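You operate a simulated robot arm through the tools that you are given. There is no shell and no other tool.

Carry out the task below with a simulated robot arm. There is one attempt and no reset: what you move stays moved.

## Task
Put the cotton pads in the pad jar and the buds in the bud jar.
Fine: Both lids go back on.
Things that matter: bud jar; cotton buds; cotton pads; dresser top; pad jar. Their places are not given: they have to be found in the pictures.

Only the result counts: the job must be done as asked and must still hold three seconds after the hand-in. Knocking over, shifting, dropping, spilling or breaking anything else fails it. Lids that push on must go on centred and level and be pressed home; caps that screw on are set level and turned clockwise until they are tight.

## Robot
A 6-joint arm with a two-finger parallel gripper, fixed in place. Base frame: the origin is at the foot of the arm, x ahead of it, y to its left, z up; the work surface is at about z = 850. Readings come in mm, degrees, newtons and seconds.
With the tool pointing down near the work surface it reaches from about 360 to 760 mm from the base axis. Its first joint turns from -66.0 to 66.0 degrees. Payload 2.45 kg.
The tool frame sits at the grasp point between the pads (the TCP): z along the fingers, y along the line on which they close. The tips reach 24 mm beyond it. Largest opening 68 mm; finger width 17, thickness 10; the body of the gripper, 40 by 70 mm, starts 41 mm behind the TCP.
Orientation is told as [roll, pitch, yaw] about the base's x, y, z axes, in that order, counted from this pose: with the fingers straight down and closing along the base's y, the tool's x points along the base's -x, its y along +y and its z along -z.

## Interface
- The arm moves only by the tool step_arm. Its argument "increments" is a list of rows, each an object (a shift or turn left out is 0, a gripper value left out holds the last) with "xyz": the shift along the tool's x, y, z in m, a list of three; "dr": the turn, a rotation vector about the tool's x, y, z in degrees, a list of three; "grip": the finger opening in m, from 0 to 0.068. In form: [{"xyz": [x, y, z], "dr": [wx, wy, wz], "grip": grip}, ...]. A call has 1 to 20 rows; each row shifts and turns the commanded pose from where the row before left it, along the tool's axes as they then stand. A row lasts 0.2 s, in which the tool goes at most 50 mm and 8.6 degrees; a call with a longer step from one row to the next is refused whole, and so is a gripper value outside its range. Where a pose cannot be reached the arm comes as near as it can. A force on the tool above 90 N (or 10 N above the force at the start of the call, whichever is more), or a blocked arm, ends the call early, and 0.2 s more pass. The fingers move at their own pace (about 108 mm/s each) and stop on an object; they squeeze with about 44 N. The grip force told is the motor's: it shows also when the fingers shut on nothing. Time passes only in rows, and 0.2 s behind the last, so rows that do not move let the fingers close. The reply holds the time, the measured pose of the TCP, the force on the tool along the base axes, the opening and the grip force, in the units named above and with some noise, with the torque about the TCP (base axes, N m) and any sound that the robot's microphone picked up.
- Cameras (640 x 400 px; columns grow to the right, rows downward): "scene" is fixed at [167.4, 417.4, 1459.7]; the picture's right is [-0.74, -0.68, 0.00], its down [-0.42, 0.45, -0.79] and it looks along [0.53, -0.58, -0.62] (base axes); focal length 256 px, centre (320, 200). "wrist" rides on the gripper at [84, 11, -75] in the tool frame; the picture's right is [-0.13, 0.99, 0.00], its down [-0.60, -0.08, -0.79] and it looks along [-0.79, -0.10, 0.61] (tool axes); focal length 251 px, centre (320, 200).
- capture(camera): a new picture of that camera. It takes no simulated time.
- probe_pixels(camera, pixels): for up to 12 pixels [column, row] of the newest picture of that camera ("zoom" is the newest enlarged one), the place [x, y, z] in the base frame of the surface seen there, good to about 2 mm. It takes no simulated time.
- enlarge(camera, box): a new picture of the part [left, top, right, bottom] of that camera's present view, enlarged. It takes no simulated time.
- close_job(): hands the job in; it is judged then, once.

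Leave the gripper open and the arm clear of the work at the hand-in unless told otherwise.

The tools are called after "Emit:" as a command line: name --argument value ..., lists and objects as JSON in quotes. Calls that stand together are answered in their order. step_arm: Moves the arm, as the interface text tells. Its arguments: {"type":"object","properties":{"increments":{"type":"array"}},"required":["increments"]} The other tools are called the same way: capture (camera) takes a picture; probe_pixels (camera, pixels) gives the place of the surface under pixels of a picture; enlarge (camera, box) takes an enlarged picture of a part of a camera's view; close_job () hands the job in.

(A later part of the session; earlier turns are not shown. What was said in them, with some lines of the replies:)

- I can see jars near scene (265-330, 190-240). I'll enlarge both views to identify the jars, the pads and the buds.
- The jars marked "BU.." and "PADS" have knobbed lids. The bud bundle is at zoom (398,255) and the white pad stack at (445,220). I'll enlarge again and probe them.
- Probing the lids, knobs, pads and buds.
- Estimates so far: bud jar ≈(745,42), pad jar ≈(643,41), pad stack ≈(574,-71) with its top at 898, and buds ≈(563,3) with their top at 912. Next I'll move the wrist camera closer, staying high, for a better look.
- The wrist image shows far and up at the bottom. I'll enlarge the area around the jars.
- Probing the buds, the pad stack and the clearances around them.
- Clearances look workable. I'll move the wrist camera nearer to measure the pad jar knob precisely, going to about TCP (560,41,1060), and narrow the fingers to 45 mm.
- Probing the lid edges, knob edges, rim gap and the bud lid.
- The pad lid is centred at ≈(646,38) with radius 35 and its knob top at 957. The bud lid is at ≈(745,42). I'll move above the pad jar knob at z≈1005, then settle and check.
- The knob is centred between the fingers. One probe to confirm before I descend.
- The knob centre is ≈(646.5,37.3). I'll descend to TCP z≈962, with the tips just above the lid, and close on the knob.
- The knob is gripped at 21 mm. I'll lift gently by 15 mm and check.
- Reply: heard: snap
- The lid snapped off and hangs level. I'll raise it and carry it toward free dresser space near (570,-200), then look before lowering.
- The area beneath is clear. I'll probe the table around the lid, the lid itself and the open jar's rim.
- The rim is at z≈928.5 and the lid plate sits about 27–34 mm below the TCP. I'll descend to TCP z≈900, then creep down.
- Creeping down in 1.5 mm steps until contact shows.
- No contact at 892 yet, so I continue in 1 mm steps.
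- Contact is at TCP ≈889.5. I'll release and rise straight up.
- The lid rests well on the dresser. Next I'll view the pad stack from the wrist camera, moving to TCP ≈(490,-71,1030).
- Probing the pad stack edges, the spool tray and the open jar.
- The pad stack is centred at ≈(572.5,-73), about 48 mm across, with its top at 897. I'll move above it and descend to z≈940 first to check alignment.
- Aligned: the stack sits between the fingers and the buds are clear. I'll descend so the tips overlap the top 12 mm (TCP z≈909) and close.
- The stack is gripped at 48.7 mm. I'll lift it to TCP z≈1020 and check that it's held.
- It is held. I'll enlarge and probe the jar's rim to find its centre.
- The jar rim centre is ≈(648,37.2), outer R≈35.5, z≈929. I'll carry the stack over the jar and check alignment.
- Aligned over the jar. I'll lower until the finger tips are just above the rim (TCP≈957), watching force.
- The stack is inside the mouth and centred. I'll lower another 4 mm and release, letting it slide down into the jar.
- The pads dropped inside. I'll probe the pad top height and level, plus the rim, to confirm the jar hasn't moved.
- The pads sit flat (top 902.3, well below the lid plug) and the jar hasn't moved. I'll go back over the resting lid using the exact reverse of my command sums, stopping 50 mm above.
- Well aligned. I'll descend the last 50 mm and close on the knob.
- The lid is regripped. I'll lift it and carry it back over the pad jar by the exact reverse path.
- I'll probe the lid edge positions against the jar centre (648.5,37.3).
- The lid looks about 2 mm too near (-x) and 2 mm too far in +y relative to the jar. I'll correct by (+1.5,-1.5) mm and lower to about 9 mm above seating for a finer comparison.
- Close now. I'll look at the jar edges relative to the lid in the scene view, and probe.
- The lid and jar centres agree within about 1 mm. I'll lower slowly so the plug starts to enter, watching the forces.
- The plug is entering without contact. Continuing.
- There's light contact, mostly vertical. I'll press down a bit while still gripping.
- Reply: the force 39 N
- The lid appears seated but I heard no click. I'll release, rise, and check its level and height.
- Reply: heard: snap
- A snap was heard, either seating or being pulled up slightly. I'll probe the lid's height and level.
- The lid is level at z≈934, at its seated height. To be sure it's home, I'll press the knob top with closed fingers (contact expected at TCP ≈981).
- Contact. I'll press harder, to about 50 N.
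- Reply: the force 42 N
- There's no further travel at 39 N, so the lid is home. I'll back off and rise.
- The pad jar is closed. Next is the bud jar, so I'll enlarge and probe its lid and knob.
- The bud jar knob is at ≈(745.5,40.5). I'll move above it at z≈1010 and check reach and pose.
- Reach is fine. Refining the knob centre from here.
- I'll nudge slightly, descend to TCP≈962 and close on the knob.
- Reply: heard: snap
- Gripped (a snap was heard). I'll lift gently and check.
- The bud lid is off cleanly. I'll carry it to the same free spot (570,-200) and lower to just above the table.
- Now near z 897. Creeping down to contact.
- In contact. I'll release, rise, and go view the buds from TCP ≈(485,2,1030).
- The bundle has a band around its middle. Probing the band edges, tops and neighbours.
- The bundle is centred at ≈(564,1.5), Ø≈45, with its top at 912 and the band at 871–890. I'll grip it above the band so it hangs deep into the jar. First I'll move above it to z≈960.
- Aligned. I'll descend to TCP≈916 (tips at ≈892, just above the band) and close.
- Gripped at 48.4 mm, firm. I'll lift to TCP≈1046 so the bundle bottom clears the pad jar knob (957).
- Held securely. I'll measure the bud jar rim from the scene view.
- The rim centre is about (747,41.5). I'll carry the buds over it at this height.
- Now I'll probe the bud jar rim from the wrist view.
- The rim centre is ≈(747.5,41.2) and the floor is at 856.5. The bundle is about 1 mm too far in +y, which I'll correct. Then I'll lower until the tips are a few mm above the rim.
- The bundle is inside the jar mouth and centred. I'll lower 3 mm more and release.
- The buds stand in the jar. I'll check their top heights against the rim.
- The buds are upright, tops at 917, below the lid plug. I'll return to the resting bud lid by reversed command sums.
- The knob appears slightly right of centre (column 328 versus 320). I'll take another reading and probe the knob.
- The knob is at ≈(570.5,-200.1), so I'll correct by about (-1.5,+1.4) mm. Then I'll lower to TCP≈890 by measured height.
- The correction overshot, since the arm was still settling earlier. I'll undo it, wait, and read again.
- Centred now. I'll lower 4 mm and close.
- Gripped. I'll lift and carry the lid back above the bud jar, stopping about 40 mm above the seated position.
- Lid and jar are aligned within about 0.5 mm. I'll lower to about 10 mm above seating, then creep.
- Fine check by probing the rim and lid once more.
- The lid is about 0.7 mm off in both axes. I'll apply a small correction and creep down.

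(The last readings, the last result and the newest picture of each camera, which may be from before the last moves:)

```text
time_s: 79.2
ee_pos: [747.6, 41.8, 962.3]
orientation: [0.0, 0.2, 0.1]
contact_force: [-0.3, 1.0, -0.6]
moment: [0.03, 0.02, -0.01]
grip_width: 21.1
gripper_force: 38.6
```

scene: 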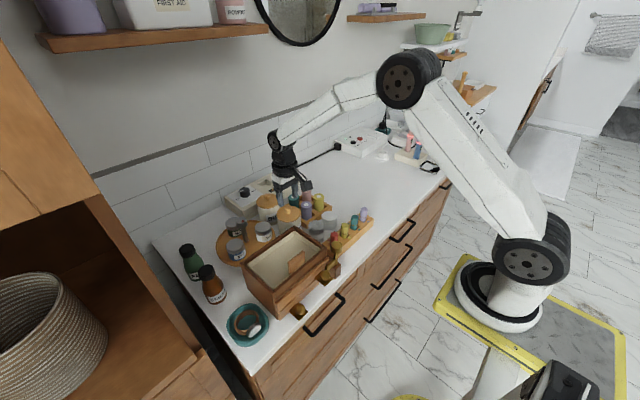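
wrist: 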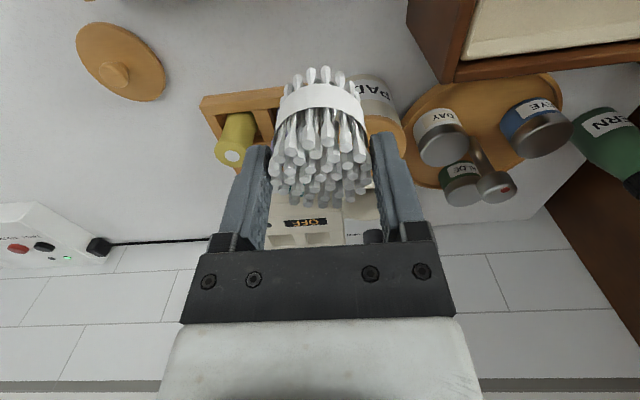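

No contact yet. Continuing.

Emit:
step_arm --increments '[{"xyz": [0, 0, 0.001]}, {"xyz": [0, 0, 0.001]}, {}]'

Emit:
enlarge --camera "scene" --box '[240, 185, 300, 230]'

```text
time_s: 80.0
ee_pos: [748.6, 41.3, 962.6]
orientation: [0.0, -0.1, 0.1]
contact_force: [-5.6, -0.6, 12.5]
moment: [-0.01, 0.04, 0.04]
grip_width: 21.6
gripper_force: 38.4
```

```text
8.89 times, centred on (270, 208) of scene
```

zoom: 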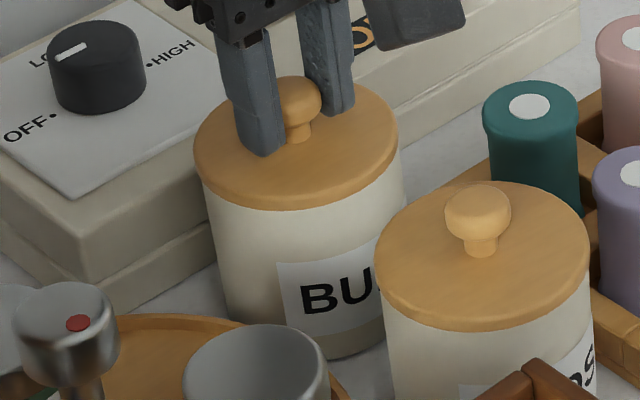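

Vertical contact, and the lid is almost on. I'll press gently further as before.

Emit:
step_arm --increments '[{"xyz": [0, 0, 0.001]}, {"xyz": [0, 0, 0.001]}, {}]'

```text
time_s: 80.8
ee_pos: [748.6, 41.9, 963.0]
orientation: [0.0, -0.4, 0.0]
contact_force: [-1.0, -2.7, 28.0]
moment: [-0.09, 0.23, 0.01]
grip_width: 21.2
gripper_force: 38.6
```

I'll release, rise, and inspect the height and level.

Emit:
step_arm --increments '[{"xyz": [0, 0, -0.002], "grip": 0.045}, {}, {}, {"xyz": [0, 0, -0.04]}, {"xyz": [0, 0, -0.01], "grip": 0.0}, {}, {}]'

Emit:
enlarge --camera "wrist" --box '[220, 0, 420, 160]'

Emit:
probe_pixels --camera "zoom" --pixels '[[325, 150], [200, 200], [450, 200], [210, 260], [440, 270], [240, 310], [410, 310], [250, 120], [400, 120], [325, 270], [325, 95], [325, 310]]'

```text
time_s: 82.4
ee_pos: [747.4, 40.6, 1008.9]
orientation: [0.1, 0.1, 0.1]
contact_force: [0.0, -0.4, 0.3]
moment: [0.0, 0.0, -0.03]
grip_width: 0.2
gripper_force: 23.4
heard: snap
```

```text
2.50 times, centred on (320, 80) of wrist
```

zoom: 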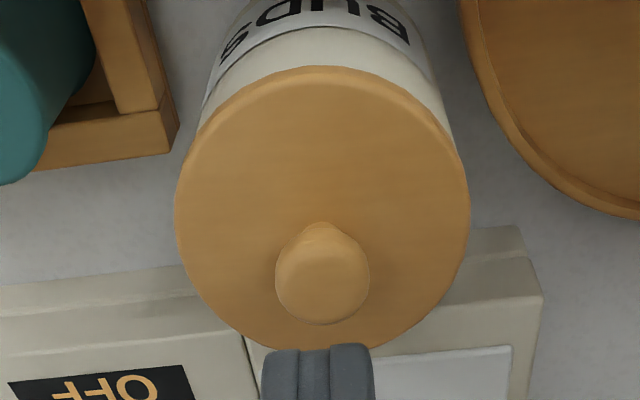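

```text
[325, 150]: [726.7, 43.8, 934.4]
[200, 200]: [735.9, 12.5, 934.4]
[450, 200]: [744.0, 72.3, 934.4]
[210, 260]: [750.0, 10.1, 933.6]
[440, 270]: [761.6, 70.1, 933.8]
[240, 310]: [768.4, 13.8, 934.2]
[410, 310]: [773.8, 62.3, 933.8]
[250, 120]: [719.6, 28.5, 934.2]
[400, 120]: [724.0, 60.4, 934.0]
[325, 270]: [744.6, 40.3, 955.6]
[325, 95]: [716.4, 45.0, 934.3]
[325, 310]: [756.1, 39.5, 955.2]
```

The lid is level at ≈934.1. I'll press the knob top with closed fingers to make sure it's home.

Emit:
step_arm --increments '[{"xyz": [0, 0, 0.012]}, {"xyz": [0, 0, 0.012]}, {"xyz": [0, 0, 0.0015]}, {"xyz": [0, 0, 0.0015]}, {"xyz": [0, 0, 0.001]}, {}]'

```text
time_s: 83.8
ee_pos: [748.9, 39.3, 982.0]
orientation: [-0.1, 0.1, 0.2]
contact_force: [-0.4, -0.1, 0.3]
moment: [0.0, 0.01, 0.03]
grip_width: 0.0
gripper_force: 23.5
```

Emit:
step_arm --increments '[{"xyz": [0.0012, 0.0006, 0.001]}, {"xyz": [0, 0, 0.001]}, {"xyz": [0, 0, 0.001]}, {"xyz": [0, 0, 0.001]}, {}]'

```text
time_s: 85.0
ee_pos: [745.5, 42.9, 978.7]
orientation: [0.0, -0.1, 0.0]
contact_force: [-3.4, 0.4, 8.5]
moment: [0.05, 0.12, 0.01]
grip_width: 0.0
gripper_force: 23.6
```

Contact at ≈979, the same as for the pad jar. Pressing harder.

Emit:
step_arm --increments '[{"xyz": [0, 0, 0.001]}, {"xyz": [0, 0, 0.001]}, {"xyz": [0, 0, 0.001]}, {}]'

```text
time_s: 86.0
ee_pos: [745.8, 39.9, 978.7]
orientation: [0.0, -0.3, 0.1]
contact_force: [-7.8, 2.3, 28.9]
moment: [0.07, 0.16, -0.02]
grip_width: 0.2
gripper_force: 24.0
```

Emit:
step_arm --increments '[{"xyz": [0, 0, 0.001]}, {"xyz": [0, 0, 0.0007]}, {}]'

```text
time_s: 86.8
ee_pos: [746.0, 41.5, 978.0]
orientation: [-0.2, -0.4, 0.1]
contact_force: [-12.3, 1.4, 34.4]
moment: [0.04, 0.26, 0.02]
grip_width: 0.2
gripper_force: 23.5
```

There's no further travel at about 35 N, so it is home. I'll back off, rise, and retreat to a clear pose with the gripper open.

Emit:
step_arm --increments '[{"xyz": [0, 0, -0.008]}, {"xyz": [0, 0, -0.03]}, {"xyz": [0, 0, -0.045]}, {"xyz": [0.02, 0, -0.04]}, {"xyz": [0.04, -0.02, -0.02], "grip": 0.06}, {"xyz": [0.042, -0.02, -0.01]}, {"xyz": [0.042, -0.02, -0.01]}, {"xyz": [0.042, -0.02, -0.01]}, {"xyz": [0.042, -0.02, -0.01]}, {"xyz": [0.04, -0.02, -0.01]}, {"xyz": [0.03, -0.02, -0.01]}, {}, {}]'

Emit:
capture --camera "scene"

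Emit:
capture --camera "wrist"

Emit:
enlarge --camera "scene" --box '[240, 180, 330, 240]'

```text
time_s: 89.6
ee_pos: [445.9, -100.4, 1175.3]
orientation: [0.0, 0.1, 0.0]
contact_force: [0.5, -0.8, 0.2]
moment: [-0.01, -0.03, 0.0]
grip_width: 59.9
gripper_force: 0.1
```

```text
taken
```

scene: 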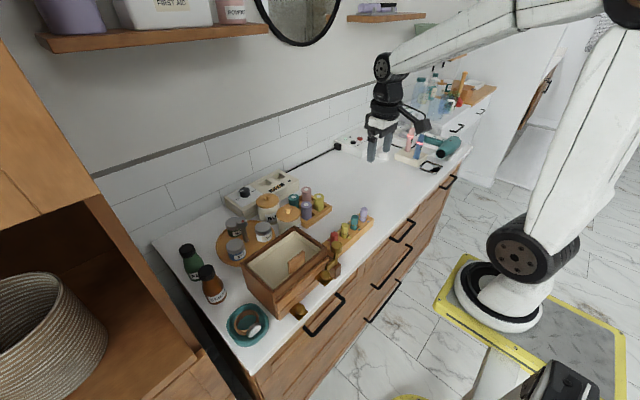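

```text
taken
```

wrist: 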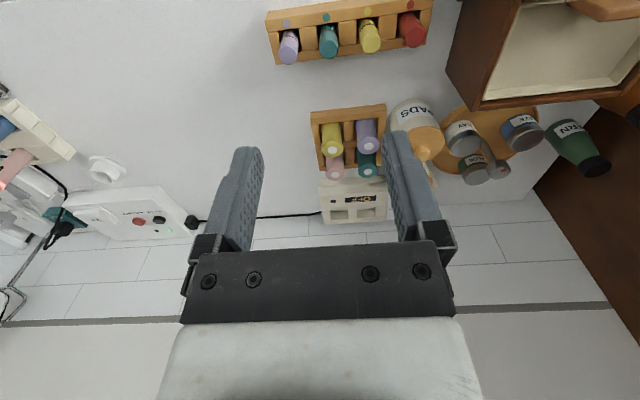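

```text
6.67 times, centred on (285, 210) of scene
```

zoom: 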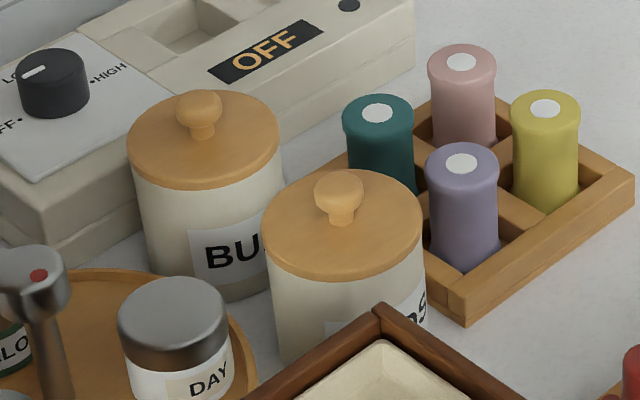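

Both lids look seated. As a final check I'll probe lid heights at several points on each jar.

Emit:
probe_pixels --camera "zoom" --pixels '[[145, 140], [265, 140], [205, 170], [160, 110], [250, 110], [205, 150], [280, 225], [405, 225], [340, 262], [300, 190], [390, 195], [340, 240]]'

Emit:
probe_pixels --camera "zoom" --pixels '[[200, 100], [338, 180], [130, 142], [278, 142], [264, 228], [421, 228], [205, 187], [340, 278], [205, 195], [340, 287]]'

```text
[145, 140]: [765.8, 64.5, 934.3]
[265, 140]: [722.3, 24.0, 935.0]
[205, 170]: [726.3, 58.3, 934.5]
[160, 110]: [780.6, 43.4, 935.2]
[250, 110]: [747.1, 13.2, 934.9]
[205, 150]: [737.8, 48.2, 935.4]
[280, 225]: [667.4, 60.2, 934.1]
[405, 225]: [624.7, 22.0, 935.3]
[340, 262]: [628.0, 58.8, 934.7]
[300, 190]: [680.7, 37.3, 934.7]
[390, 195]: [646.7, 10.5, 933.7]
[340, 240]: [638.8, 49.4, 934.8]
```

```text
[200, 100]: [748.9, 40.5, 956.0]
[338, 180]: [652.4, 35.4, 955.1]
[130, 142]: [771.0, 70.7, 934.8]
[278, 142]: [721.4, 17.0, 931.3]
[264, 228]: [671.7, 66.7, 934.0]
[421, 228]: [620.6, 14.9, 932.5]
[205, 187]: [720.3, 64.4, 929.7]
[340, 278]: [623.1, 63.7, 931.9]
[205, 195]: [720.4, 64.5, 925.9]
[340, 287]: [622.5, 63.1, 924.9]
```

Both lids are level at z≈934.7, matching their original seated height. They are centred, the contents are inside, nothing else has moved, and the arm is clear with the gripper open. Handing in.

Emit:
close_job

```text
The job is handed in.
```

The cotton pads are in the pad jar, the buds are in the bud jar, and both lids are back on. The job has been handed in; I have not been shown the result of the judging.

- **Pads:** they lie flat, about 27 mm below the jar rim, so the lid does not touch them.
- **Buds:** the bundle stands upright, about 12 mm below the rim.
- **Lids:** both are centred and level, within about 1 mm of their starting height. I pressed each one with about 35–40 N and neither moved any further.
- **Everything else:** in the final pictures nothing else looked shifted or knocked over. The arm is clear and the gripper is open.
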